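You operate a simulated robot arm through the tools that you are given. There is no shell and no other tool.

You are at the controls of a simulated two-armed robot. One attempt, no reset.

TASK
Pick up the white damper with one hand, pass it to the other hand and put it on the top of the brown crate.

Only the result counts: the job must be done as asked and must still hold three seconds after the hand-in. Knocking over, shifting, dropping, spilling or breaking anything else fails it.

THE ROBOT
Two 7-joint arms with two-finger parallel grippers on one trunk, on a base that drives. Base frame: it is fixed to the floor where the robot stands at the start and does not move with it; the origin is under the middle of the robot, x ahead of it, y to its left, z up. Readings come in cm, degrees, newtons and seconds.
The left shoulder is at the start at [7, 13, 118.7], the right one opposite. With the tool pointing down near the work surface each hand reaches from about 10 to 50 cm from the robot's upright axis, wherever it stands, measured 20 degrees to its own side. Places, roughly: top of the brown crate [420, 200, 70]; white damper [325, 150, 100]. Payload 1.57 kg a hand.
The tool frame of a hand sits at the grasp point between the pads (the TCP): z along the fingers, y along the line on which they close. The tips reach 3 cm beyond it. The gripper opens to 8 cm. The fingers are 1.7 cm wide and 1.2 cm thick; the gripper's body (4 by 8.2 cm) begins 8 cm behind the TCP.
Orientation is that of the tool frame in the base frame, as a unit quaternion [x, y, z, w]. With the fingers straight down and closing along the base's y, the tool's x points along the base's -x, its y along +y and its z along -z.

THE INTERFACE
- The arms move only by the tool drive_tool. It takes "left_targets", "right_targets" or both (then of equal length, played together; a hand with none holds still); each is a list of rows, each an object (a shift or turn left out is 0, a gripper value left out holds the last) with "gripper": the finger opening in cm, from 0 to 8; "linear": the shift along the tool's x, y, z in units of 40 mm (1.0 is 40 mm), a list of three; "angular": the turn, a rotation vector about the tool's x, y, z in units of 4 degrees (1.0 is 4 degrees), a list of three. In form: [{"gripper": gripper, "linear": [x, y, z], "angular": [wx, wy, wz]}, ...]. A call has 1 to 20 rows; each row shifts and turns the commanded pose from where the row before left it, along the tool's axes as they then stand. A call with a number of a shift or a turn outside -1 to 1 is refused whole. Each row takes 0.2 s and may step no farther than 5 cm and 8.6 degrees from the row before; otherwise, or with a gripper value out of range, the whole call is refused. A pose out of reach is approached as far as the arm can. The call stops where the force on the tool passes 40 N (or 10 N more than at its start, if that is more) or the arm is blocked; 0.2 s more then pass. Each finger travels about 10.8 cm/s and halts on what it meets, pressing with about 30 N; the grip force reading is that of the motor and also rises with nothing between the fingers. The clock runs only during rows and for 0.2 s after the last one: add rows that do not move to give the fingers time. The reply holds the time, the measured pose of the TCP, the force on the tool along the base axes, the opening and the grip force, in the units named above and with some noise, with the torque about the TCP (base axes, N m) and any sound that the robot's microphone picked up.
- Cameras (640 x 400 px; columns grow to the right, rows downward): "scene" is now at [12.85, 0.35, 141.02]; the picture's right is [0.09, -1.00, 0.00], its down [-0.61, -0.06, -0.79] and it looks along [0.78, 0.07, -0.62] (base axes); focal length 287 px, centre (320, 200). "left" rides on the left gripper at [7.2, 0.7, -12.2] in its tool frame; the picture's right is [-0.09, 1.00, 0.00], its down [-0.84, -0.08, -0.54] and it looks along [-0.54, -0.05, 0.84] (tool axes); focal length 238 px, centre (320, 200). "right" rides on the right gripper at [7.2, -0.7, -12.2] in its tool frame; the picture's right is [0.09, 1.00, 0.00], its down [-0.84, 0.08, -0.54] and it looks along [-0.54, 0.05, 0.84] (tool axes); focal length 238 px, centre (320, 200). There is no depth. A picture from a camera that has moved, and an enlarged one, comes with that camera's place and axes in the base frame and with its lens. The place of the scene camera against the robot may be out by one fixed shift of up to 1.2 cm in any direction.
- snapshot(camera): a new picture of that camera. It takes no simulated time.
- lift_body(by): slides the trunk up (or, below 0, down) by that many cm; the arms and the scene camera ride with it, the base frame stays. It gives what a move gives, with no picture.
- drive_base(legs): drives the robot by 1 to 6 legs, each [ahead, left, turn to the left] in cm, cm and degrees, along the robot's own axes; the way and the turn of a leg run together, so that a leg with both is an arc; at most 150 cm and 180 degrees a leg. The arms and the cameras ride along, it lands a little off, and it stops where it bumps. It gives what a move gives.
- turn_head(pan, tilt): turns the head with the scene camera to pan (to the left, within 86 degrees either way) and tilt (down, from -29 to 69), counted from straight ahead of the robot. It gives what a move gives.
- inspect(camera, box): a new picture of the part [left, top, right, bottom] of that camera's present view, enlarged. It takes no simulated time.
- sign_off(): hands the job in; it is judged then, once.

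Places have to be worked out from the pictures, the camera data and where the tool is seen. Open the grippers and draw the arms clear of the work before you hand the job in, unless the task says otherwise.

The tools are called after "Emit:" as name(argument=value, ...) on one line, values as JSON. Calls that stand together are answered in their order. drive_tool: Moves the arms, as the interface text tells. Its arguments: {"type":"object","properties":{"left_targets":{"type":"array"},"right_targets":{"type":"array"}},"required":[]} The other tools are called the same way: lift_body (by) slides the trunk up or down; drive_base (legs) drives the base; turn_head (pan, tilt) turns the head that bears the scene camera; snapshot (camera) takes a picture; inspect (camera, box) takes an enlarged picture of a part of a camera's view; sign_off () hands the job in.

At the start:

```text
clock: 0.0
left_eef_pos: [34.5, 15.61, 116.63]
left_ee_rot: [-0.001, 1.0, -0.001, 0.0]
left_contact_force: [0.1, -0.2, -0.4]
left_ft_torque: [0.0, 0.01, -0.01]
left_grip_width: 8.0
left_finger_force: 0.1
right_eef_pos: [29.89, -13.39, 111.15]
right_ee_rot: [0.001, 1.0, 0.001, 0.001]
right_contact_force: [-0.1, -0.4, 0.2]
right_ft_torque: [0.04, 0.02, 0.03]
right_grip_width: 7.97
right_finger_force: 0.1
trunk travel left (down, up): [-82.5, 11.5]
robot x, y, heading: [0.21, 0.52, -0.1]
head pan, tilt: [5.2, 38.0]
```

scene: 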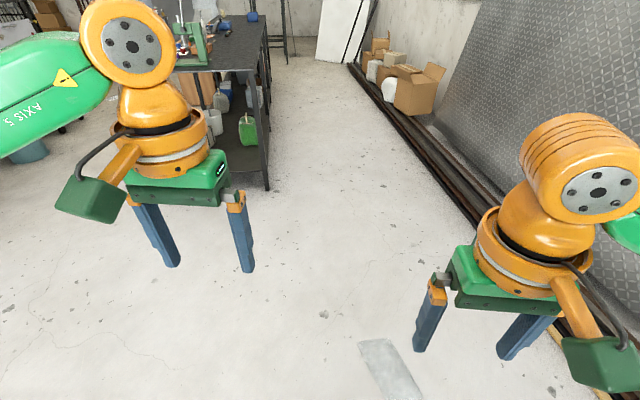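
right: 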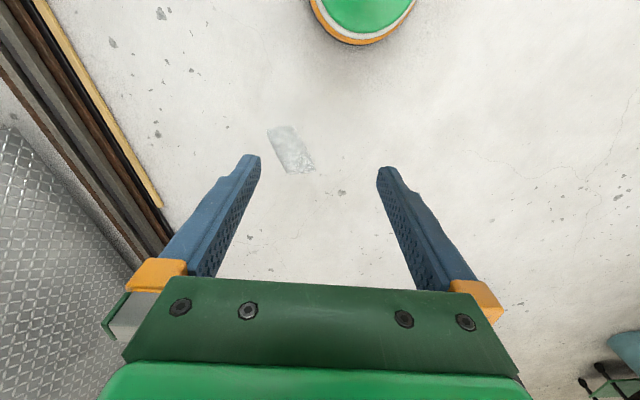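
left: 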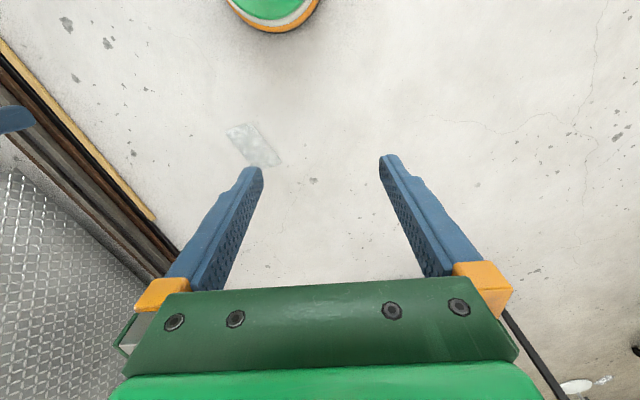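

The workbench lies ahead to the left; I turn the head to view it and the surroundings.

Emit:
turn_head(pan=25, tilt=10)

```text
clock: 0.9
left_eef_pos: [34.51, 15.61, 116.67]
left_ee_rot: [-0.001, 1.0, -0.001, 0.0]
left_contact_force: [-0.5, -0.1, 0.3]
left_ft_torque: [-0.01, 0.03, 0.0]
left_grip_width: 8.0
left_finger_force: 0.1
right_eef_pos: [29.92, -13.52, 110.99]
right_ee_rot: [0.001, 1.0, 0.0, 0.001]
right_contact_force: [0.2, 0.0, 0.4]
right_ft_torque: [-0.02, 0.01, 0.02]
right_grip_width: 7.99
right_finger_force: 0.0
trunk travel left (down, up): [-82.5, 11.5]
robot x, y, heading: [0.22, -0.19, -0.1]
head pan, tilt: [25.0, 10.0]
```

I take a picture with the head now turned toward the bench.

Emit:
snapshot(camera="scene")

Emit:
inspect(camera="scene", box=[240, 100, 480, 250])

```text
taken
camera scene: at [12.68, 3.49, 145.49], right [0.42, -0.91, 0.0], down [-0.16, -0.07, -0.98], along [0.89, 0.42, -0.17], focal length 287 px, centre (320, 200)
```

scene: 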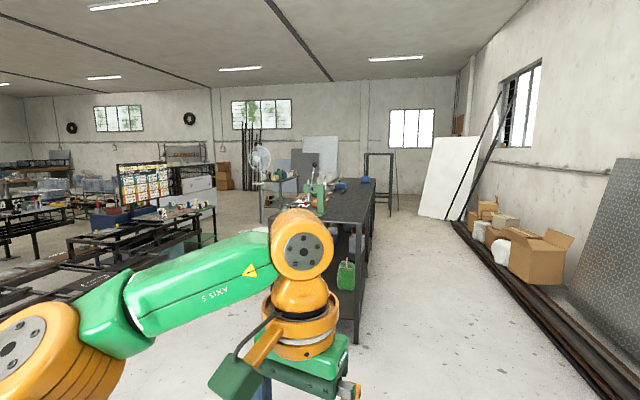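

```text
2.67 times, centred on (360, 175) of scene
camera zoom: at [12.68, 3.49, 145.49], right [0.42, -0.91, 0.0], down [-0.16, -0.07, -0.98], along [0.89, 0.42, -0.17], focal length 766 px, centre (213, 267)
```

zoom: 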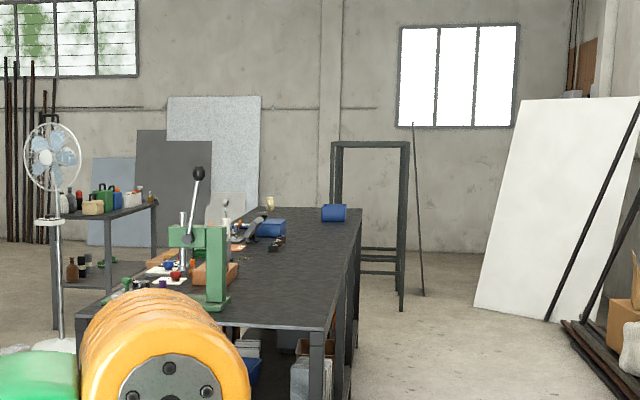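

The bench top is at about z 94 with its near right corner around (200, 62); the damper should be behind the green press. I drive ahead and to the left through open floor to see its left side.

Emit:
drive_base(legs=[[90, 90, 0]])

Emit:
turn_head(pan=15, tilt=20)

Emit:
snapshot(camera="scene")

```text
clock: 7.2
left_eef_pos: [121.83, 103.14, 116.73]
left_ee_rot: [0.008, 1.0, -0.001, -0.001]
left_contact_force: [0.5, -0.3, 0.3]
left_ft_torque: [0.0, 0.05, -0.01]
left_grip_width: 8.04
left_finger_force: 0.0
right_eef_pos: [116.83, 74.11, 110.85]
right_ee_rot: [0.009, 1.0, 0.001, 0.001]
right_contact_force: [-1.0, 0.1, 0.1]
right_ft_torque: [0.0, 0.01, -0.01]
right_grip_width: 8.03
right_finger_force: 0.1
trunk travel left (down, up): [-82.5, 11.5]
robot x, y, heading: [86.99, 88.18, -1.0]
head pan, tilt: [25.0, 10.0]
```

```text
clock: 7.9
left_eef_pos: [121.94, 103.16, 116.71]
left_ee_rot: [0.007, 1.0, 0.0, 0.0]
left_contact_force: [-0.3, -0.3, 0.9]
left_ft_torque: [-0.01, -0.01, 0.0]
left_grip_width: 8.0
left_finger_force: 0.1
right_eef_pos: [116.87, 74.18, 111.02]
right_ee_rot: [0.009, 1.0, 0.001, 0.001]
right_contact_force: [0.1, 0.3, -0.1]
right_ft_torque: [-0.02, 0.0, -0.03]
right_grip_width: 7.99
right_finger_force: 0.2
trunk travel left (down, up): [-82.5, 11.5]
robot x, y, heading: [86.92, 88.11, -0.7]
head pan, tilt: [15.0, 20.0]
```

```text
taken
camera scene: at [100.46, 89.88, 143.87], right [0.24, -0.97, 0.0], down [-0.33, -0.08, -0.94], along [0.91, 0.23, -0.34], focal length 287 px, centre (320, 200)
```

scene: 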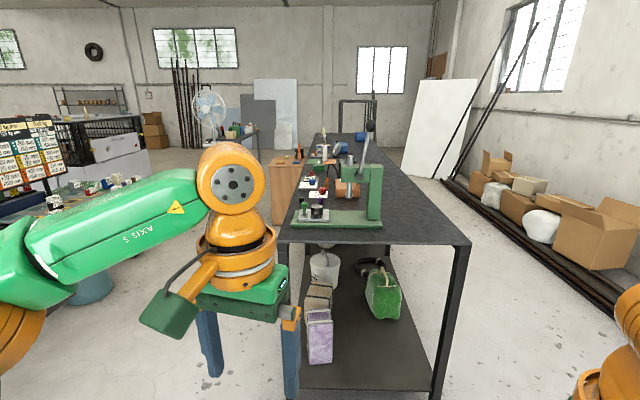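

The bench with the green press is now close, and a brown crate seems to stand at the bench's left. I zoom in on both.

Emit:
inspect(camera="scene", box=[260, 120, 400, 230])

Emit:
inspect(camera="scene", box=[180, 100, 340, 260])

```text
3.64 times, centred on (330, 175) of scene
camera zoom: at [100.46, 89.88, 143.87], right [0.24, -0.97, 0.0], down [-0.33, -0.08, -0.94], along [0.91, 0.23, -0.34], focal length 1044 px, centre (284, 291)
```

zoom: 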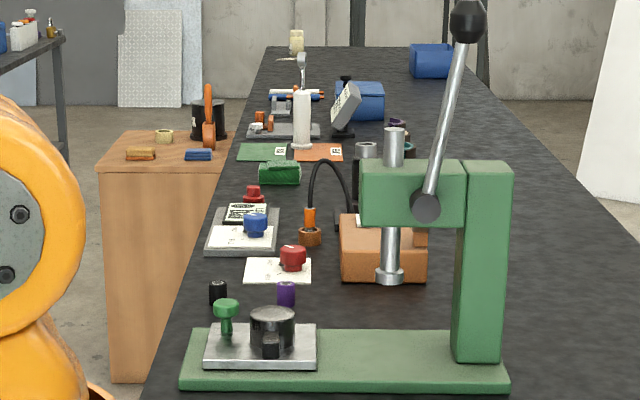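

```text
2.50 times, centred on (260, 180) of scene
camera zoom: at [100.46, 89.88, 143.87], right [0.24, -0.97, 0.0], down [-0.33, -0.08, -0.94], along [0.91, 0.23, -0.34], focal length 718 px, centre (470, 250)
```

zoom: 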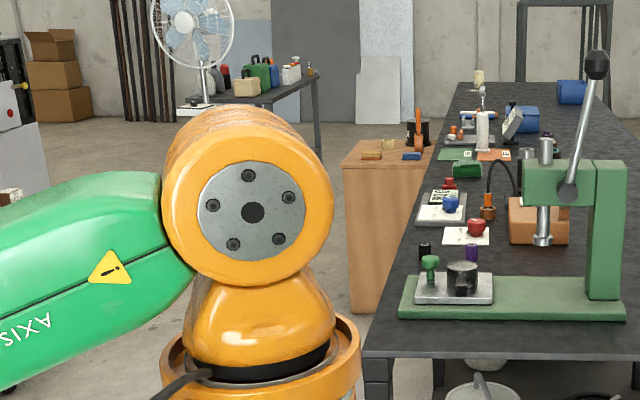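

The white cylinder at about (327, 143), base on the bench, is probably the damper; the brown crate stands against the bench's left side with small things on top. I drive into the clear lane left of the bench for a nearer look.

Emit:
drive_base(legs=[[82, 103, 0]])

Emit:
turn_head(pan=0, tilt=25)

Emit:
snapshot(camera="scene")

```text
clock: 14.5
left_eef_pos: [205.15, 205.42, 116.77]
left_ee_rot: [0.014, 1.0, 0.0, 0.0]
left_contact_force: [0.0, -0.3, 0.0]
left_ft_torque: [0.0, -0.04, 0.03]
left_grip_width: 7.98
left_finger_force: 0.0
right_eef_pos: [199.89, 176.38, 110.99]
right_ee_rot: [0.016, 1.0, 0.001, 0.001]
right_contact_force: [0.0, -0.1, -0.2]
right_ft_torque: [-0.01, 0.0, -0.01]
right_grip_width: 8.01
right_finger_force: 0.1
trunk travel left (down, up): [-82.5, 11.5]
robot x, y, heading: [170.5, 191.19, -1.6]
head pan, tilt: [15.0, 20.0]
```

```text
clock: 15.3
left_eef_pos: [205.34, 205.43, 116.64]
left_ee_rot: [0.015, 1.0, 0.0, 0.0]
left_contact_force: [0.0, 1.2, -0.3]
left_ft_torque: [0.01, -0.01, -0.02]
left_grip_width: 8.0
left_finger_force: 0.1
right_eef_pos: [199.95, 176.51, 111.07]
right_ee_rot: [0.016, 1.0, 0.001, 0.0]
right_contact_force: [0.2, -0.2, -0.1]
right_ft_torque: [-0.03, 0.01, 0.0]
right_grip_width: 8.0
right_finger_force: 0.1
trunk travel left (down, up): [-82.5, 11.5]
robot x, y, heading: [170.53, 190.63, -1.6]
head pan, tilt: [0.0, 25.0]
```

```text
taken
camera scene: at [183.87, 189.99, 143.06], right [-0.03, -1.0, 0.0], down [-0.42, 0.01, -0.91], along [0.91, -0.03, -0.42], focal length 287 px, centre (320, 200)
```

scene: 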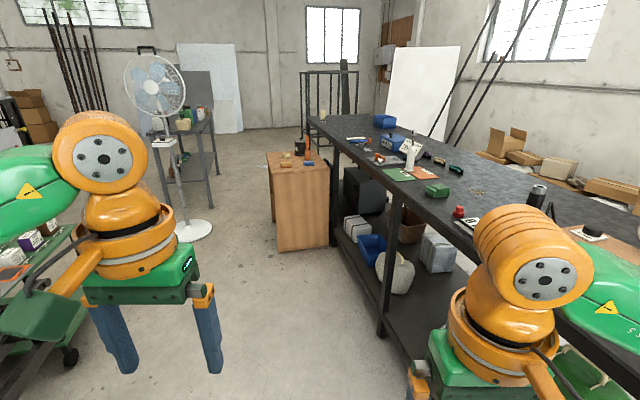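

The crate and lane are visible; a cart and a fan stand farther left. I zoom in on the damper and on the crate top.

Emit:
inspect(camera="scene", box=[360, 120, 480, 200])

Emit:
inspect(camera="scene", box=[250, 120, 350, 190])

```text
5.00 times, centred on (420, 160) of scene
camera zoom: at [183.87, 189.99, 143.06], right [-0.03, -1.0, 0.0], down [-0.42, 0.01, -0.91], along [0.91, -0.03, -0.42], focal length 1435 px, centre (-180, 400)
```

zoom: 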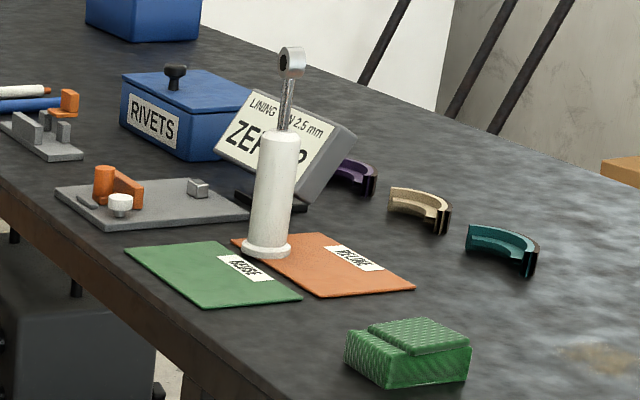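

```text
5.71 times, centred on (300, 155) of scene
camera zoom: at [183.87, 189.99, 143.06], right [-0.03, -1.0, 0.0], down [-0.42, 0.01, -0.91], along [0.91, -0.03, -0.42], focal length 1640 px, centre (434, 457)
```

zoom: 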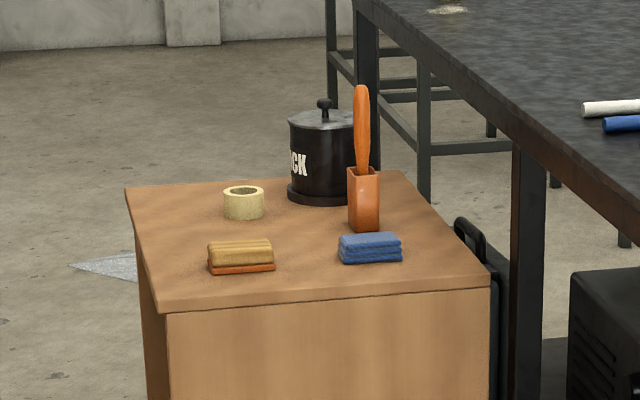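

The damper is a white cylinder (about 4 cm thick, body ~13 cm tall with a rod and eye above) standing at about (325, 139) on two cards. I drive along the lane beside the bench and turn to face it, staying well back.

Emit:
drive_base(legs=[[135, 38, 0], [0, 0, -76]])

Emit:
turn_head(pan=0, tilt=35)

Emit:
snapshot(camera="scene")

```text
clock: 25.7
left_eef_pos: [330.83, 186.91, 116.66]
left_ee_rot: [0.657, 0.754, -0.001, 0.0]
left_contact_force: [-0.4, 0.0, 0.3]
left_ft_torque: [0.04, -0.01, -0.02]
left_grip_width: 7.98
left_finger_force: 0.0
right_eef_pos: [301.48, 187.47, 111.17]
right_ee_rot: [0.658, 0.753, 0.001, 0.002]
right_contact_force: [1.0, 0.2, -0.5]
right_ft_torque: [0.0, 0.03, -0.01]
right_grip_width: 7.99
right_finger_force: 0.1
trunk travel left (down, up): [-82.5, 11.5]
robot x, y, heading: [310.67, 218.92, -82.3]
head pan, tilt: [0.0, 25.0]
```

```text
clock: 26.4
left_eef_pos: [330.93, 186.92, 116.73]
left_ee_rot: [0.657, 0.754, -0.001, 0.0]
left_contact_force: [-0.5, 0.5, -0.9]
left_ft_torque: [-0.01, 0.0, 0.05]
left_grip_width: 8.02
left_finger_force: 0.0
right_eef_pos: [301.51, 187.6, 111.04]
right_ee_rot: [0.658, 0.753, 0.0, 0.001]
right_contact_force: [0.2, 0.3, 0.3]
right_ft_torque: [0.02, -0.01, -0.01]
right_grip_width: 8.01
right_finger_force: 0.0
trunk travel left (down, up): [-82.5, 11.5]
robot x, y, heading: [310.51, 219.39, -82.2]
head pan, tilt: [0.0, 35.0]
```

```text
taken
camera scene: at [311.81, 204.9, 141.49], right [-0.99, -0.14, 0.0], down [-0.08, 0.57, -0.82], along [0.11, -0.81, -0.57], focal length 287 px, centre (320, 200)
```

scene: 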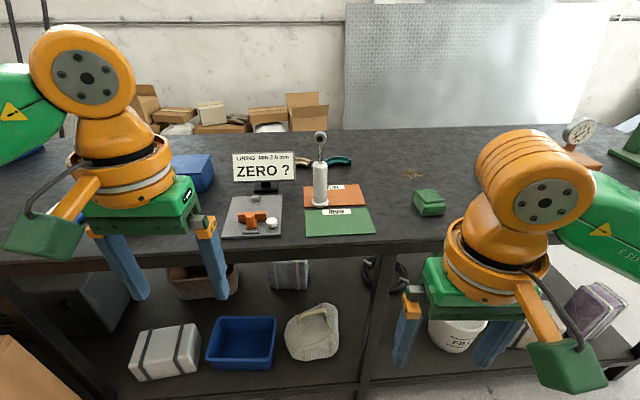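

The damper stands right in front of the robot. I zoom in to see its shape, its base, and the bench edge.

Emit:
inspect(camera="scene", box=[220, 120, 400, 260])

Emit:
inspect(camera="scene", box=[290, 120, 350, 220])

```text
2.86 times, centred on (310, 190) of scene
camera zoom: at [311.81, 204.9, 141.49], right [-0.99, -0.14, 0.0], down [-0.08, 0.57, -0.82], along [0.11, -0.81, -0.57], focal length 820 px, centre (349, 229)
```

zoom: 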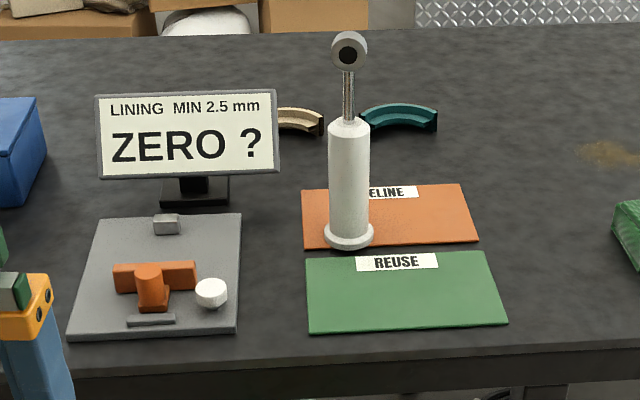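

```text
4.00 times, centred on (320, 170) of scene
camera zoom: at [311.81, 204.9, 141.49], right [-0.99, -0.14, 0.0], down [-0.08, 0.57, -0.82], along [0.11, -0.81, -0.57], focal length 1148 px, centre (320, 320)
```

zoom: 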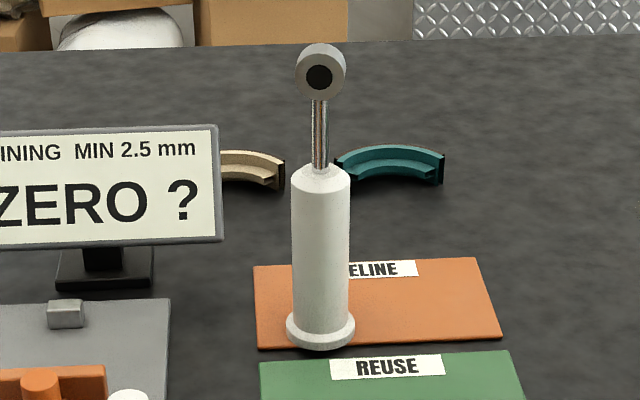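

The damper is at about (320.6, 140) on the orange card, with its body reaching about 12 cm and the eye 21 cm above the bench; the bench edge is some 16 cm this side of it. While still clear of the bench, I pitch the right hand forward to about 25° below level and extend it.

Emit:
drive_tool(right_targets=[{"linear": [-0.35, 0, 0.02], "angular": [0, -1, 0], "gripper": 7}, {"linear": [-0.35, 0, 0.05], "angular": [0, -1, 0]}, {"linear": [-0.34, 0, 0.07], "angular": [0, -1, 0]}, {"linear": [-0.34, 0, 0.1], "angular": [0, -1, 0]}, {"linear": [-0.33, 0, 0.12], "angular": [0, -1, 0]}, {"linear": [-0.32, 0, 0.14], "angular": [0, -1, 0]}, {"linear": [-0.31, 0, 0.16], "angular": [0, -1, 0]}, {"linear": [-0.3, 0, 0.19], "angular": [0, -1, 0]}])

```text
clock: 28.2
left_eef_pos: [330.89, 186.95, 116.66]
left_ee_rot: [0.657, 0.754, -0.001, -0.001]
left_contact_force: [-0.3, -0.1, -0.4]
left_ft_torque: [-0.05, -0.01, 0.04]
left_grip_width: 7.99
left_finger_force: 0.0
right_eef_pos: [303.02, 176.55, 110.29]
right_ee_rot: [0.632, 0.724, -0.182, 0.209]
right_contact_force: [0.1, -0.5, 0.1]
right_ft_torque: [0.02, 0.0, 0.0]
right_grip_width: 7.0
right_finger_force: 0.0
trunk travel left (down, up): [-82.5, 11.5]
robot x, y, heading: [310.36, 219.05, -82.1]
head pan, tilt: [0.0, 35.0]
```

The hand pitches forward as intended. I continue to about 65° of pitch.

Emit:
drive_tool(right_targets=[{"linear": [-0.28, 0, 0.21], "angular": [0, -1, 0]}, {"linear": [-0.27, 0, 0.22], "angular": [0, -1, 0]}, {"linear": [-0.25, 0, 0.24], "angular": [0, -1, 0]}, {"linear": [-0.23, 0, 0.26], "angular": [0, -1, 0]}, {"linear": [-0.22, 0, 0.28], "angular": [0, -1, 0]}, {"linear": [-0.2, 0, 0.29], "angular": [0, -1, 0]}, {"linear": [-0.18, 0, 0.3], "angular": [0, -1, 0]}, {"linear": [-0.15, 0, 0.32], "angular": [0, -1, 0]}])

Emit:
snapshot(camera="scene")

Emit:
snapshot(camera="right")

```text
clock: 30.0
left_eef_pos: [330.94, 186.96, 116.61]
left_ee_rot: [0.657, 0.754, -0.001, 0.0]
left_contact_force: [0.2, -1.1, 0.4]
left_ft_torque: [-0.03, 0.01, 0.0]
left_grip_width: 8.0
left_finger_force: 0.1
right_eef_pos: [304.66, 165.2, 109.36]
right_ee_rot: [0.558, 0.638, -0.349, 0.4]
right_contact_force: [-0.3, 0.7, 0.7]
right_ft_torque: [0.01, 0.0, -0.01]
right_grip_width: 6.97
right_finger_force: 0.1
trunk travel left (down, up): [-82.5, 11.5]
robot x, y, heading: [310.91, 219.33, -82.3]
head pan, tilt: [0.0, 35.0]
```

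```text
taken
camera scene: at [311.81, 204.85, 141.48], right [-0.99, -0.14, 0.0], down [-0.08, 0.57, -0.82], along [0.11, -0.81, -0.57], focal length 287 px, centre (320, 200)
```

scene: 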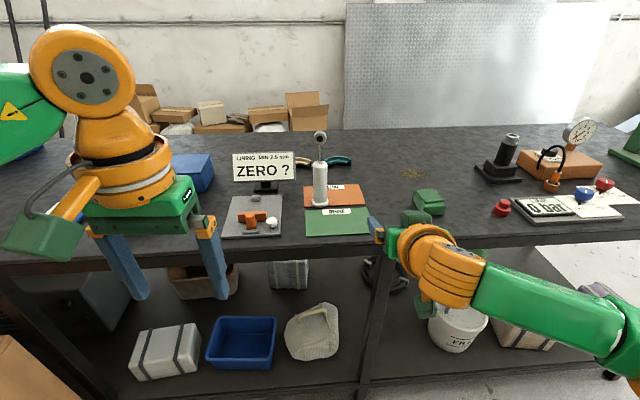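

```text
taken
camera right: at [301.97, 179.28, 108.27], right [0.98, 0.17, -0.08], down [0.06, 0.13, 0.99], along [0.18, -0.98, 0.12], focal length 238 px, centre (320, 200)
```

right: 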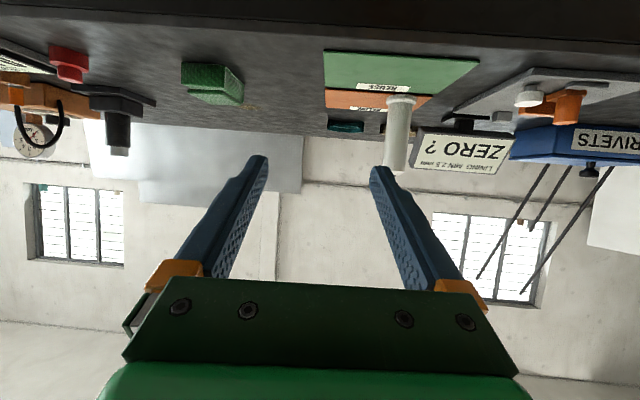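

The right arm reaches 54 cm ahead at this tilt. I draw the hand back 10 cm, then move the base nearer to the bench, staying about 40 cm off its edge with the right hand lined up on the damper.

Emit:
drive_tool(right_targets=[{"linear": [0.36, 0, -0.75]}, {"linear": [0.36, 0, -0.75]}, {"linear": [0.36, 0, -0.75]}])

Emit:
drive_base(legs=[[10, 8, 4.3], [10, 0, 0]])

Emit:
snapshot(camera="scene")

Emit:
snapshot(camera="right")

```text
clock: 30.8
left_eef_pos: [330.99, 187.07, 116.71]
left_ee_rot: [0.656, 0.755, -0.001, 0.0]
left_contact_force: [-0.2, 0.6, -0.3]
left_ft_torque: [-0.02, 0.0, 0.01]
left_grip_width: 8.0
left_finger_force: 0.1
right_eef_pos: [303.27, 175.06, 109.46]
right_ee_rot: [0.558, 0.638, -0.348, 0.4]
right_contact_force: [0.2, 0.2, -0.1]
right_ft_torque: [-0.02, 0.03, 0.03]
right_grip_width: 7.01
right_finger_force: 0.1
trunk travel left (down, up): [-82.5, 11.5]
robot x, y, heading: [310.71, 218.94, -82.2]
head pan, tilt: [0.0, 35.0]
```

```text
clock: 32.9
left_eef_pos: [344.94, 170.92, 116.86]
left_ee_rot: [0.628, 0.778, -0.002, 0.001]
left_contact_force: [0.4, -0.3, 0.3]
left_ft_torque: [0.03, -0.01, 0.0]
left_grip_width: 8.01
left_finger_force: 0.0
right_eef_pos: [318.23, 157.08, 109.67]
right_ee_rot: [0.533, 0.657, -0.335, 0.414]
right_contact_force: [-0.3, 0.6, -0.3]
right_ft_torque: [0.01, 0.03, -0.01]
right_grip_width: 6.98
right_finger_force: 0.0
trunk travel left (down, up): [-82.5, 11.5]
robot x, y, heading: [322.43, 201.35, -77.9]
head pan, tilt: [0.0, 35.0]
```

```text
taken
camera scene: at [324.49, 187.66, 141.53], right [-0.98, -0.21, 0.0], down [-0.12, 0.56, -0.82], along [0.17, -0.8, -0.57], focal length 287 px, centre (320, 200)
```

scene: 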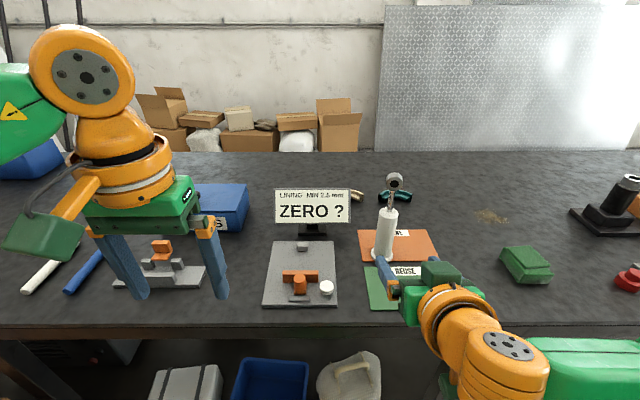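

```text
taken
camera right: at [314.59, 170.87, 108.47], right [0.97, 0.25, -0.08], down [0.05, 0.14, 0.99], along [0.25, -0.96, 0.12], focal length 238 px, centre (320, 200)
```

right: 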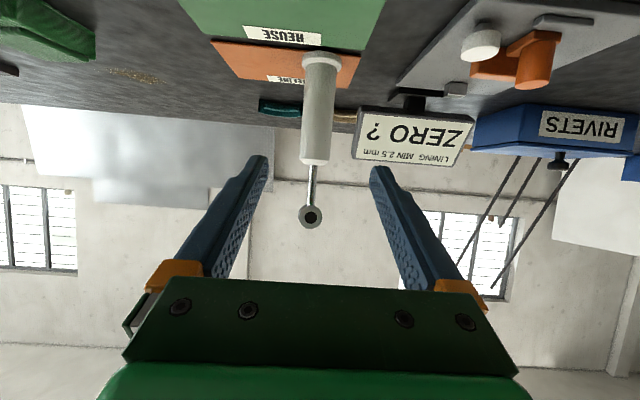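

From the right camera and the scene view, the damper axis is at about (321.3, 140.2), its base at z≈94.8. I check with the head tilted down how much room the base has ahead of the bench.

Emit:
turn_head(pan=0, tilt=69)

Emit:
snapshot(camera="scene")

```text
clock: 33.8
left_eef_pos: [345.03, 170.76, 116.75]
left_ee_rot: [0.628, 0.778, 0.001, 0.0]
left_contact_force: [1.1, 0.6, -1.0]
left_ft_torque: [0.04, 0.04, -0.01]
left_grip_width: 8.0
left_finger_force: 0.0
right_eef_pos: [318.23, 156.7, 109.51]
right_ee_rot: [0.534, 0.658, -0.334, 0.413]
right_contact_force: [0.6, 0.9, 0.3]
right_ft_torque: [0.0, 0.01, -0.01]
right_grip_width: 6.98
right_finger_force: 0.1
trunk travel left (down, up): [-82.5, 11.5]
robot x, y, heading: [322.75, 201.29, -77.9]
head pan, tilt: [0.0, 68.8]
```

```text
taken
camera scene: at [323.91, 190.3, 137.12], right [-0.98, -0.21, 0.0], down [-0.19, 0.91, -0.36], along [0.08, -0.35, -0.93], focal length 287 px, centre (320, 200)
```

scene: 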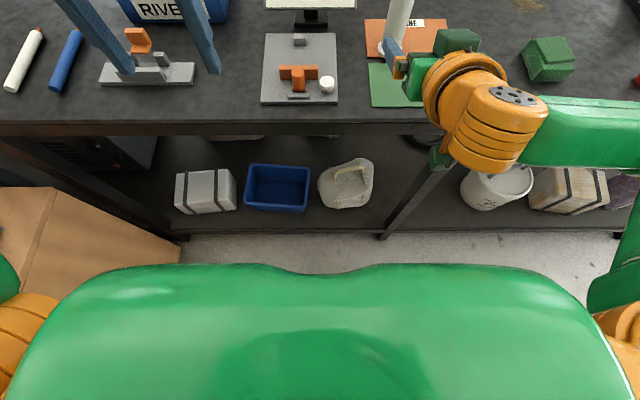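

The base front is hidden below the chest and there is visible floor before the bench, so 6 cm more is safe. I drive ahead 6 cm and set the head back.

Emit:
drive_base(legs=[[6, 0, 0]])

Emit:
turn_head(pan=-5, tilt=45)

Emit:
snapshot(camera="scene")

Emit:
snapshot(camera="right")

```text
clock: 34.8
left_eef_pos: [345.98, 165.68, 116.87]
left_ee_rot: [0.629, 0.777, -0.003, 0.002]
left_contact_force: [0.0, 1.2, 0.4]
left_ft_torque: [-0.04, 0.0, -0.01]
left_grip_width: 8.01
left_finger_force: 0.1
right_eef_pos: [319.36, 151.71, 109.76]
right_ee_rot: [0.534, 0.656, -0.336, 0.415]
right_contact_force: [-0.7, -0.1, -1.3]
right_ft_torque: [0.0, -0.03, 0.02]
right_grip_width: 7.01
right_finger_force: 0.1
trunk travel left (down, up): [-82.5, 11.5]
robot x, y, heading: [323.92, 195.6, -78.2]
head pan, tilt: [0.0, 68.8]
```

```text
clock: 35.7
left_eef_pos: [346.13, 164.74, 116.57]
left_ee_rot: [0.63, 0.777, -0.001, -0.001]
left_contact_force: [0.1, 0.6, 0.3]
left_ft_torque: [0.02, 0.03, -0.02]
left_grip_width: 7.99
left_finger_force: 0.0
right_eef_pos: [319.48, 150.93, 109.3]
right_ee_rot: [0.535, 0.658, -0.334, 0.412]
right_contact_force: [-0.4, 0.4, -0.5]
right_ft_torque: [0.02, 0.0, 0.02]
right_grip_width: 6.98
right_finger_force: 0.0
trunk travel left (down, up): [-82.5, 11.5]
robot x, y, heading: [323.72, 195.38, -78.3]
head pan, tilt: [-5.0, 45.0]
```

```text
taken
camera scene: at [324.95, 181.88, 139.98], right [-0.99, -0.12, 0.0], down [-0.09, 0.7, -0.71], along [0.09, -0.7, -0.71], focal length 287 px, centre (320, 200)
```

scene: 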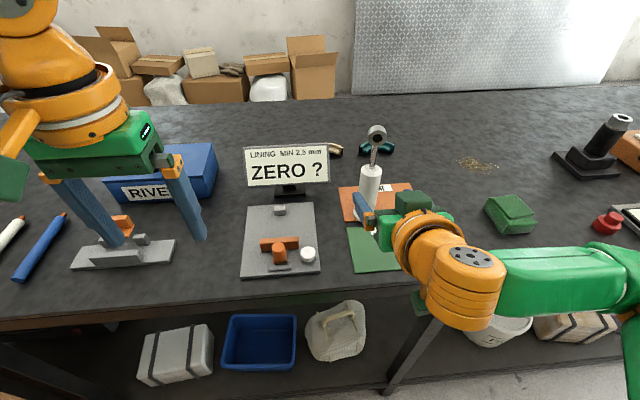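

```text
taken
camera right: at [315.82, 164.73, 108.33], right [0.97, 0.24, -0.08], down [0.05, 0.13, 0.99], along [0.25, -0.96, 0.12], focal length 238 px, centre (320, 200)
```

right: 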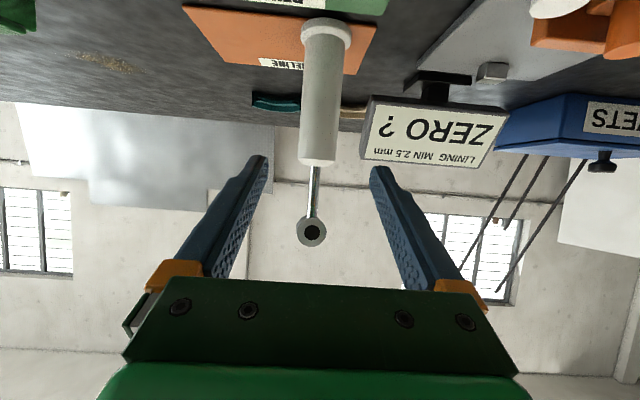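

Damper axis comes out again at (321.4, 140.1), straight ahead of the right hand and 11 cm from it. I lower the hand to z≈105 first, with a slight shift to the right.

Emit:
drive_tool(right_targets=[{"linear": [0.483, -0.04, 0.235]}, {"linear": [0.483, -0.04, 0.235]}, {}])

Emit:
snapshot(camera="right")

```text
clock: 36.5
left_eef_pos: [346.13, 164.83, 116.69]
left_ee_rot: [0.629, 0.777, -0.001, -0.001]
left_contact_force: [-0.4, -0.4, 0.6]
left_ft_torque: [0.02, -0.02, 0.03]
left_grip_width: 7.98
left_finger_force: 0.0
right_eef_pos: [319.32, 150.94, 105.14]
right_ee_rot: [0.535, 0.658, -0.334, 0.412]
right_contact_force: [0.2, 0.1, -0.3]
right_ft_torque: [0.02, 0.03, 0.0]
right_grip_width: 7.02
right_finger_force: 0.1
trunk travel left (down, up): [-82.5, 11.5]
robot x, y, heading: [323.49, 195.7, -78.3]
head pan, tilt: [-5.0, 45.0]
```

```text
taken
camera right: at [315.67, 164.82, 104.1], right [0.97, 0.24, -0.08], down [0.05, 0.13, 0.99], along [0.25, -0.96, 0.12], focal length 238 px, centre (320, 200)
```

right: 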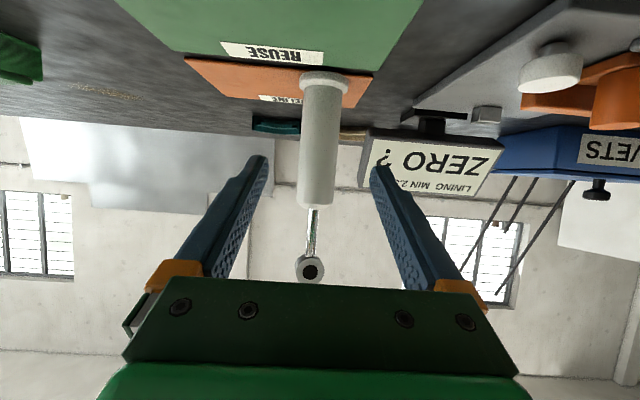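

Lateral alignment is good, the damper is 11 cm ahead between the fingers. I advance 8 cm level and check.

Emit:
drive_tool(right_targets=[{"linear": [-0.296, 0, 0.607]}, {"linear": [-0.296, 0, 0.607]}, {"linear": [-0.296, 0, 0.607]}, {}])

Emit:
snapshot(camera="right")

Emit:
snapshot(camera="scene")

```text
clock: 37.5
left_eef_pos: [346.2, 165.0, 116.76]
left_ee_rot: [0.629, 0.777, 0.0, 0.0]
left_contact_force: [-0.4, -0.3, -0.5]
left_ft_torque: [-0.02, -0.02, -0.03]
left_grip_width: 7.98
left_finger_force: 0.0
right_eef_pos: [320.86, 142.81, 105.24]
right_ee_rot: [0.535, 0.658, -0.334, 0.413]
right_contact_force: [0.2, 0.1, 0.0]
right_ft_torque: [0.0, 0.02, 0.0]
right_grip_width: 6.96
right_finger_force: 0.1
trunk travel left (down, up): [-82.5, 11.5]
robot x, y, heading: [323.61, 195.4, -78.2]
head pan, tilt: [-5.0, 45.0]
```

```text
taken
camera right: at [317.24, 156.68, 104.07], right [0.97, 0.24, -0.08], down [0.05, 0.13, 0.99], along [0.25, -0.96, 0.12], focal length 238 px, centre (320, 200)
```

right: 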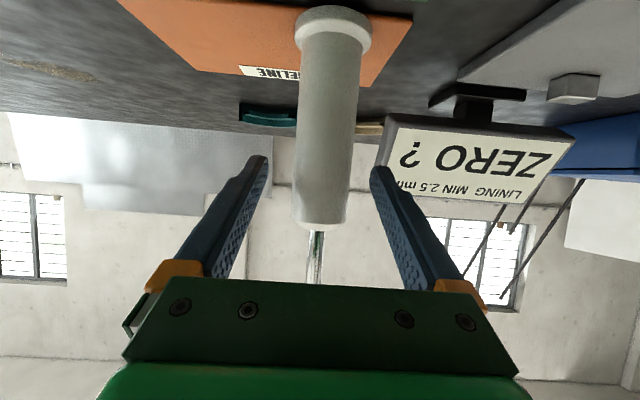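

```text
taken
camera scene: at [324.92, 182.04, 140.0], right [-0.99, -0.12, 0.0], down [-0.09, 0.7, -0.71], along [0.09, -0.7, -0.71], focal length 287 px, centre (320, 200)
```

scene: 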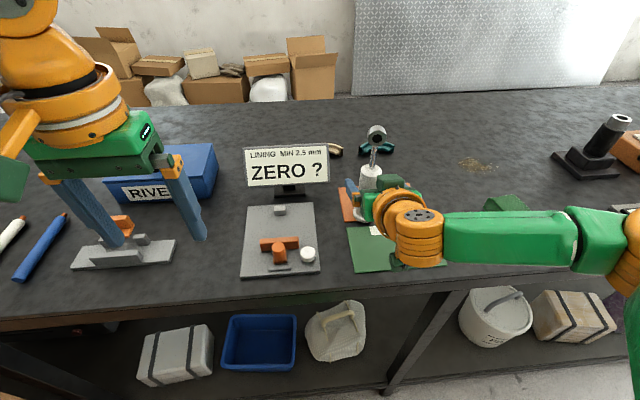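

The damper axis sits about 0.35 cm to the left of the finger mid-plane and 2.9 cm ahead. I correct sideways and advance the last 2.6 cm.

Emit:
drive_tool(right_targets=[{"linear": [0, 0.09, 0]}, {"linear": [-0.143, 0, 0.292]}, {"linear": [-0.143, 0, 0.292]}, {}])

Emit:
snapshot(camera="right")

Emit:
inspect(camera="scene", box=[320, 110, 440, 270])

```text
clock: 38.5
left_eef_pos: [346.07, 164.97, 116.68]
left_ee_rot: [0.63, 0.777, -0.001, 0.0]
left_contact_force: [0.3, 1.1, 0.4]
left_ft_torque: [0.01, -0.01, 0.01]
left_grip_width: 7.99
left_finger_force: 0.2
right_eef_pos: [321.76, 140.48, 105.3]
right_ee_rot: [0.534, 0.658, -0.334, 0.413]
right_contact_force: [0.7, 0.0, -0.1]
right_ft_torque: [0.01, 0.01, 0.02]
right_grip_width: 7.02
right_finger_force: 0.0
trunk travel left (down, up): [-82.5, 11.5]
robot x, y, heading: [323.89, 195.62, -78.0]
head pan, tilt: [-5.0, 45.0]
```

```text
taken
camera right: at [318.09, 154.4, 104.16], right [0.97, 0.24, -0.08], down [0.05, 0.13, 0.99], along [0.25, -0.96, 0.12], focal length 238 px, centre (320, 200)
```

right: 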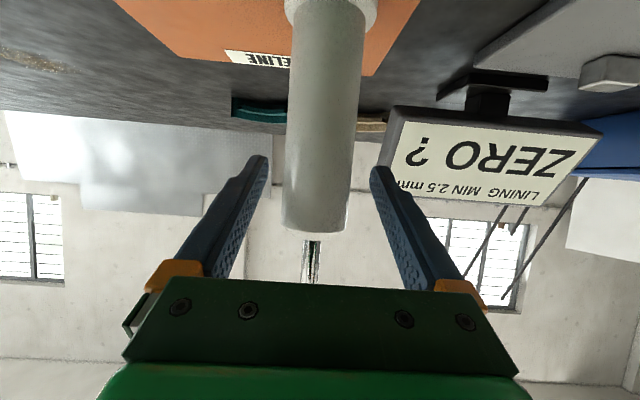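

```text
2.50 times, centred on (380, 190) of scene
camera zoom: at [324.92, 182.03, 140.0], right [-0.99, -0.12, 0.0], down [-0.09, 0.7, -0.71], along [0.09, -0.7, -0.71], focal length 718 px, centre (170, 225)
```

zoom: 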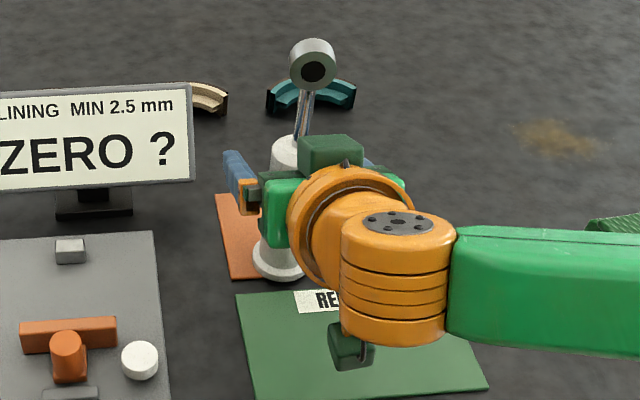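

The damper is now centred between the fingers at the grasp point (about 4 cm wide, TCP ~2.2 cm under the body's top). I close the right gripper.

Emit:
drive_tool(right_targets=[{"gripper": 2}, {}, {}, {}])

Emit:
snapshot(camera="right")

```text
clock: 39.5
left_eef_pos: [346.11, 164.87, 116.66]
left_ee_rot: [0.629, 0.777, 0.0, 0.0]
left_contact_force: [-0.1, 0.0, 0.1]
left_ft_torque: [0.0, -0.01, -0.01]
left_grip_width: 8.0
left_finger_force: 0.0
right_eef_pos: [321.59, 140.57, 105.27]
right_ee_rot: [0.535, 0.658, -0.334, 0.412]
right_contact_force: [-1.0, -0.7, -0.5]
right_ft_torque: [0.0, 0.08, 0.02]
right_grip_width: 3.71
right_finger_force: 29.9
trunk travel left (down, up): [-82.5, 11.5]
robot x, y, heading: [323.64, 195.37, -78.0]
head pan, tilt: [-5.0, 45.0]
```

```text
taken
camera right: at [318.02, 154.38, 104.15], right [0.97, 0.24, -0.08], down [0.05, 0.13, 0.99], along [0.25, -0.96, 0.12], focal length 238 px, centre (320, 200)
```

right: 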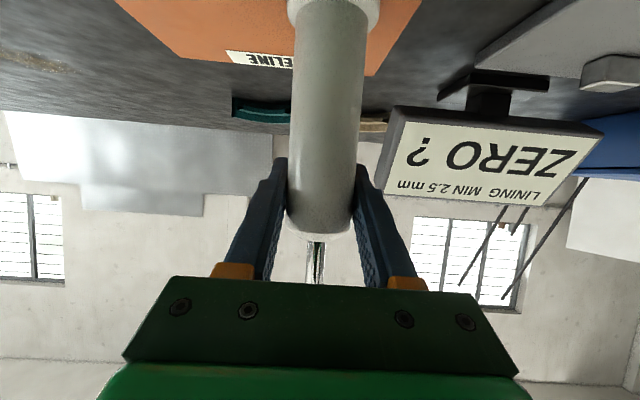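

The grip holds at 3.7 cm with 30 N. I lift straight up 4 cm and check the load.

Emit:
drive_tool(right_targets=[{"linear": [-0.225, 0, -0.11]}, {"linear": [-0.225, 0, -0.11]}, {"linear": [-0.225, 0, -0.11]}, {"linear": [-0.225, 0, -0.11]}, {}])

Emit:
snapshot(camera="right")

Emit:
snapshot(camera="scene")

```text
clock: 40.7
left_eef_pos: [346.04, 164.72, 116.58]
left_ee_rot: [0.629, 0.777, -0.001, 0.001]
left_contact_force: [0.8, -0.9, 0.7]
left_ft_torque: [0.01, 0.01, -0.02]
left_grip_width: 7.98
left_finger_force: 0.0
right_eef_pos: [321.67, 140.46, 109.17]
right_ee_rot: [0.535, 0.658, -0.333, 0.412]
right_contact_force: [-0.4, 1.1, -4.1]
right_ft_torque: [-0.02, -0.04, -0.02]
right_grip_width: 3.73
right_finger_force: 30.1
trunk travel left (down, up): [-82.5, 11.5]
robot x, y, heading: [323.63, 195.29, -78.3]
head pan, tilt: [-5.0, 45.0]
```

```text
taken
camera right: at [318.02, 154.23, 108.14], right [0.97, 0.24, -0.08], down [0.05, 0.13, 0.99], along [0.25, -0.96, 0.12], focal length 238 px, centre (320, 200)
```

right: 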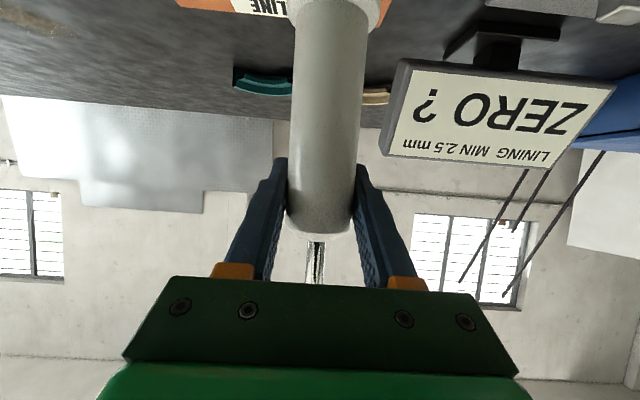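

```text
taken
camera scene: at [324.91, 181.89, 139.98], right [-0.99, -0.12, 0.0], down [-0.09, 0.7, -0.71], along [0.09, -0.7, -0.71], focal length 287 px, centre (320, 200)
```

scene: 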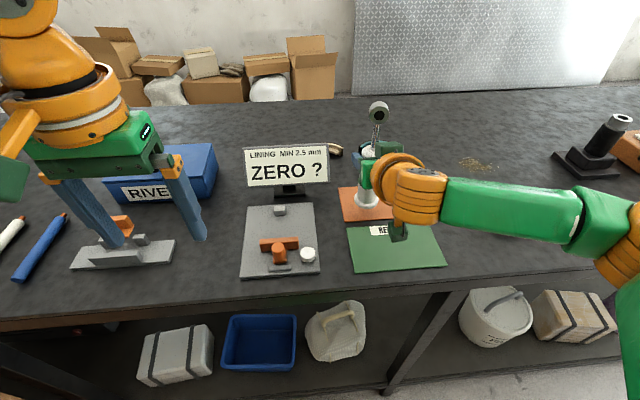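

The damper is clear, weighs about 0.4 kg, and the cards did not move. I lift 8 cm further, then back the base away from the bench into the lane.

Emit:
drive_tool(right_targets=[{"linear": [-0.45, 0, -0.22]}, {"linear": [-0.45, 0, -0.22]}, {"linear": [-0.45, 0, -0.22]}, {"linear": [-0.45, 0, -0.22]}, {}])

Emit:
drive_base(legs=[[-36, 0, 0]])

Emit:
snapshot(camera="scene")

```text
clock: 41.9
left_eef_pos: [346.17, 164.75, 116.67]
left_ee_rot: [0.629, 0.777, 0.0, -0.001]
left_contact_force: [0.6, -0.2, -0.1]
left_ft_torque: [0.03, 0.03, 0.03]
left_grip_width: 8.01
left_finger_force: 0.0
right_eef_pos: [321.66, 140.47, 117.34]
right_ee_rot: [0.535, 0.658, -0.333, 0.412]
right_contact_force: [-0.5, 0.1, -4.5]
right_ft_torque: [-0.01, -0.01, 0.03]
right_grip_width: 3.73
right_finger_force: 29.8
trunk travel left (down, up): [-82.5, 11.5]
robot x, y, heading: [323.88, 195.53, -78.2]
head pan, tilt: [-5.0, 45.0]
```

```text
clock: 44.2
left_eef_pos: [338.94, 198.79, 116.6]
left_ee_rot: [0.632, 0.775, 0.001, -0.002]
left_contact_force: [0.2, 0.8, -0.5]
left_ft_torque: [0.05, 0.03, -0.01]
left_grip_width: 8.0
left_finger_force: 0.0
right_eef_pos: [314.22, 174.64, 117.25]
right_ee_rot: [0.537, 0.656, -0.334, 0.41]
right_contact_force: [-0.2, 0.6, -4.3]
right_ft_torque: [-0.02, -0.04, 0.0]
right_grip_width: 3.73
right_finger_force: 30.3
trunk travel left (down, up): [-82.5, 11.5]
robot x, y, heading: [316.63, 229.77, -78.6]
head pan, tilt: [-5.0, 45.0]
```

```text
taken
camera scene: at [317.75, 215.99, 139.95], right [-0.99, -0.11, 0.0], down [-0.08, 0.7, -0.7], along [0.08, -0.7, -0.71], focal length 287 px, centre (320, 200)
```

scene: 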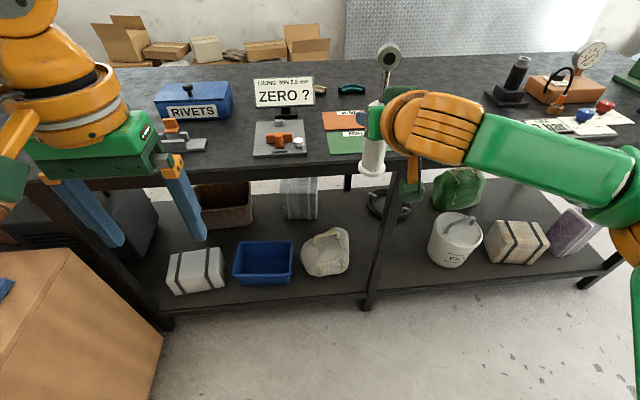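

The damper hangs upright in the right hand, clear of everything. I swing the right hand to the middle in front of the robot, yawing it about 32° to the left with the damper upright.

Emit:
drive_tool(right_targets=[{"linear": [0.044, 0.354, -0.09], "angular": [-0.899, 0, -0.438]}, {"linear": [0.033, 0.36, -0.068], "angular": [-0.899, 0, -0.438]}, {"linear": [0.022, 0.364, -0.045], "angular": [-0.899, 0, -0.438]}, {"linear": [0.011, 0.367, -0.022], "angular": [-0.899, 0, -0.438]}, {"linear": [0, 0.368, 0.001], "angular": [-0.899, 0, -0.438]}, {"linear": [-0.012, 0.367, 0.024], "angular": [-0.899, 0, -0.438]}, {"linear": [-0.023, 0.364, 0.047], "angular": [-0.899, 0, -0.438]}, {"linear": [-0.034, 0.359, 0.07], "angular": [-0.899, 0, -0.438]}, {}])

Emit:
snapshot(camera="scene")

```text
clock: 46.2
left_eef_pos: [338.77, 199.05, 116.61]
left_ee_rot: [0.633, 0.774, 0.0, 0.0]
left_contact_force: [0.5, 0.9, 0.1]
left_ft_torque: [-0.01, 0.0, 0.03]
left_grip_width: 8.0
left_finger_force: 0.0
right_eef_pos: [324.72, 180.2, 117.51]
right_ee_rot: [0.334, 0.779, -0.207, 0.487]
right_contact_force: [-0.4, -0.5, -4.0]
right_ft_torque: [-0.02, -0.01, -0.03]
right_grip_width: 3.72
right_finger_force: 30.3
trunk travel left (down, up): [-82.5, 11.5]
robot x, y, heading: [316.84, 229.86, -78.2]
head pan, tilt: [-5.0, 45.0]
```

```text
taken
camera scene: at [317.71, 216.27, 139.98], right [-0.99, -0.11, 0.0], down [-0.08, 0.7, -0.71], along [0.08, -0.7, -0.71], focal length 287 px, centre (320, 200)
```

scene: 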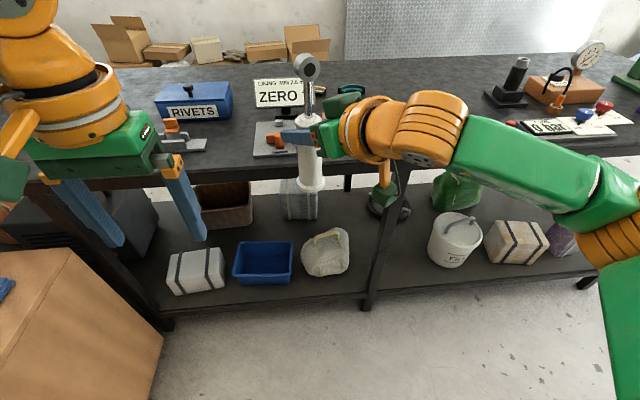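

The damper is now at about 50 cm ahead, 2 cm right of the middle. I turn the left hand, still well clear, 58° to the right about its vertical axis.

Emit:
drive_tool(left_targets=[{"angular": [0, 0, 1], "gripper": 7.5}, {"angular": [0, 0, 1]}, {"angular": [0, 0, 1]}, {"angular": [0, 0, 1]}, {"angular": [0, 0, 1]}, {"angular": [0, 0, 1]}, {"angular": [0, 0, 1]}, {"angular": [0, 0, 1]}, {"angular": [0, 0, 1]}, {"angular": [0, 0, 1]}, {"angular": [0, 0, 1]}, {"angular": [0, 0, 1]}, {"angular": [0, 0, 1]}, {"angular": [0, 0, 1]}, {"angular": [0, 0, 0.5]}, {}])

Emit:
snapshot(camera="scene")

```text
clock: 49.6
left_eef_pos: [337.22, 200.48, 115.8]
left_ee_rot: [0.929, 0.371, 0.0, 0.001]
left_contact_force: [0.0, -0.1, 0.2]
left_ft_torque: [0.01, -0.03, 0.02]
left_grip_width: 7.5
left_finger_force: 0.0
left hand out of reach, approached as far as the arm can: row 13, 14, 15
right_eef_pos: [324.56, 180.23, 117.41]
right_ee_rot: [0.335, 0.778, -0.209, 0.488]
right_contact_force: [-0.9, -0.4, -4.4]
right_ft_torque: [-0.01, -0.03, -0.01]
right_grip_width: 3.69
right_finger_force: 30.1
trunk travel left (down, up): [-82.5, 11.5]
robot x, y, heading: [316.58, 229.89, -78.6]
head pan, tilt: [-5.0, 45.0]
```

```text
taken
camera scene: at [317.72, 216.27, 139.98], right [-0.99, -0.11, 0.0], down [-0.08, 0.7, -0.71], along [0.08, -0.7, -0.71], focal length 287 px, centre (320, 200)
```

scene: 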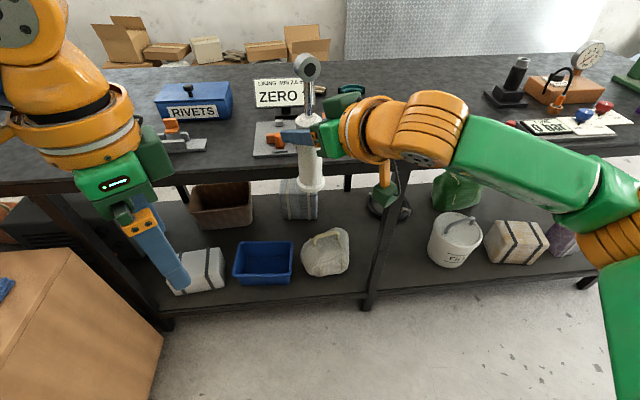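

The left hand reached the yaw but strained its position slightly. I now pitch it forward toward level, easing it outward and down, which should free up the arm.

Emit:
drive_tool(left_targets=[{"linear": [-0.052, 0.078, 0.099], "angular": [0, -1, 0]}, {"linear": [-0.045, 0.078, 0.103], "angular": [0, -1, 0]}, {"linear": [-0.037, 0.078, 0.106], "angular": [0, -1, 0]}, {"linear": [-0.03, 0.078, 0.108], "angular": [0, -1, 0]}, {"linear": [-0.022, 0.078, 0.11], "angular": [0, -1, 0]}, {"linear": [-0.015, 0.078, 0.111], "angular": [0, -1, 0]}, {"linear": [-0.007, 0.078, 0.112], "angular": [0, -1, 0]}, {}])

Emit:
snapshot(camera="scene")

```text
clock: 51.4
left_eef_pos: [334.29, 195.49, 115.2]
left_ee_rot: [0.901, 0.361, -0.225, 0.089]
left_contact_force: [0.1, -0.2, -0.6]
left_ft_torque: [-0.04, 0.01, -0.02]
left_grip_width: 7.48
left_finger_force: 0.1
left hand out of reach, approached as far as the arm can: row 6, 7
right_eef_pos: [324.58, 180.1, 117.52]
right_ee_rot: [0.335, 0.779, -0.209, 0.487]
right_contact_force: [0.4, -0.2, -4.0]
right_ft_torque: [-0.01, -0.05, -0.02]
right_grip_width: 3.72
right_finger_force: 30.2
trunk travel left (down, up): [-82.5, 11.5]
robot x, y, heading: [316.56, 230.14, -78.6]
head pan, tilt: [-5.0, 45.0]
```

```text
taken
camera scene: at [317.75, 216.29, 139.99], right [-0.99, -0.11, 0.0], down [-0.08, 0.7, -0.71], along [0.08, -0.7, -0.71], focal length 287 px, centre (320, 200)
```

scene: 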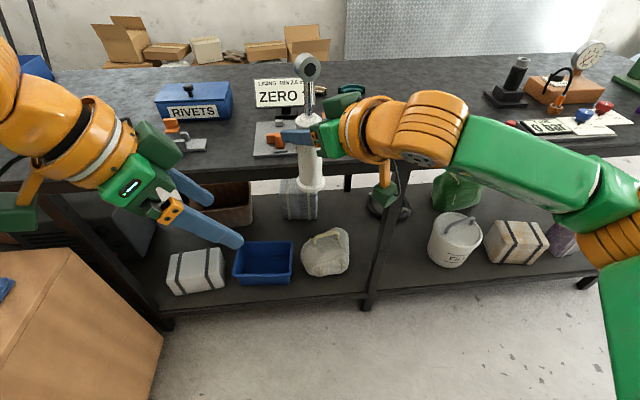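

The left arm keeps the orientation but cannot hold the position, so the 58° yaw is too much for it. I reduce the left yaw by 20° and extend the hand forward.

Emit:
drive_tool(left_targets=[{"linear": [-0.153, 0.257, 0.081], "angular": [-0.469, 0, -0.883]}, {"linear": [-0.168, 0.244, 0.089], "angular": [-0.469, 0, -0.883]}, {"linear": [-0.183, 0.23, 0.097], "angular": [-0.469, 0, -0.883]}, {"linear": [-0.197, 0.215, 0.105], "angular": [-0.469, 0, -0.883]}, {"linear": [-0.21, 0.199, 0.111], "angular": [-0.469, 0, -0.883]}, {}])

```text
clock: 52.8
left_eef_pos: [335.31, 189.57, 115.19]
left_ee_rot: [0.824, 0.512, -0.206, 0.127]
left_contact_force: [-0.5, -0.3, 0.3]
left_ft_torque: [0.04, 0.01, 0.01]
left_grip_width: 7.5
left_finger_force: 0.0
right_eef_pos: [324.66, 180.28, 117.46]
right_ee_rot: [0.335, 0.779, -0.208, 0.487]
right_contact_force: [0.1, -0.4, -3.7]
right_ft_torque: [0.01, -0.02, -0.01]
right_grip_width: 3.71
right_finger_force: 30.2
trunk travel left (down, up): [-82.5, 11.5]
robot x, y, heading: [316.5, 229.32, -78.6]
head pan, tilt: [-5.0, 45.0]
```

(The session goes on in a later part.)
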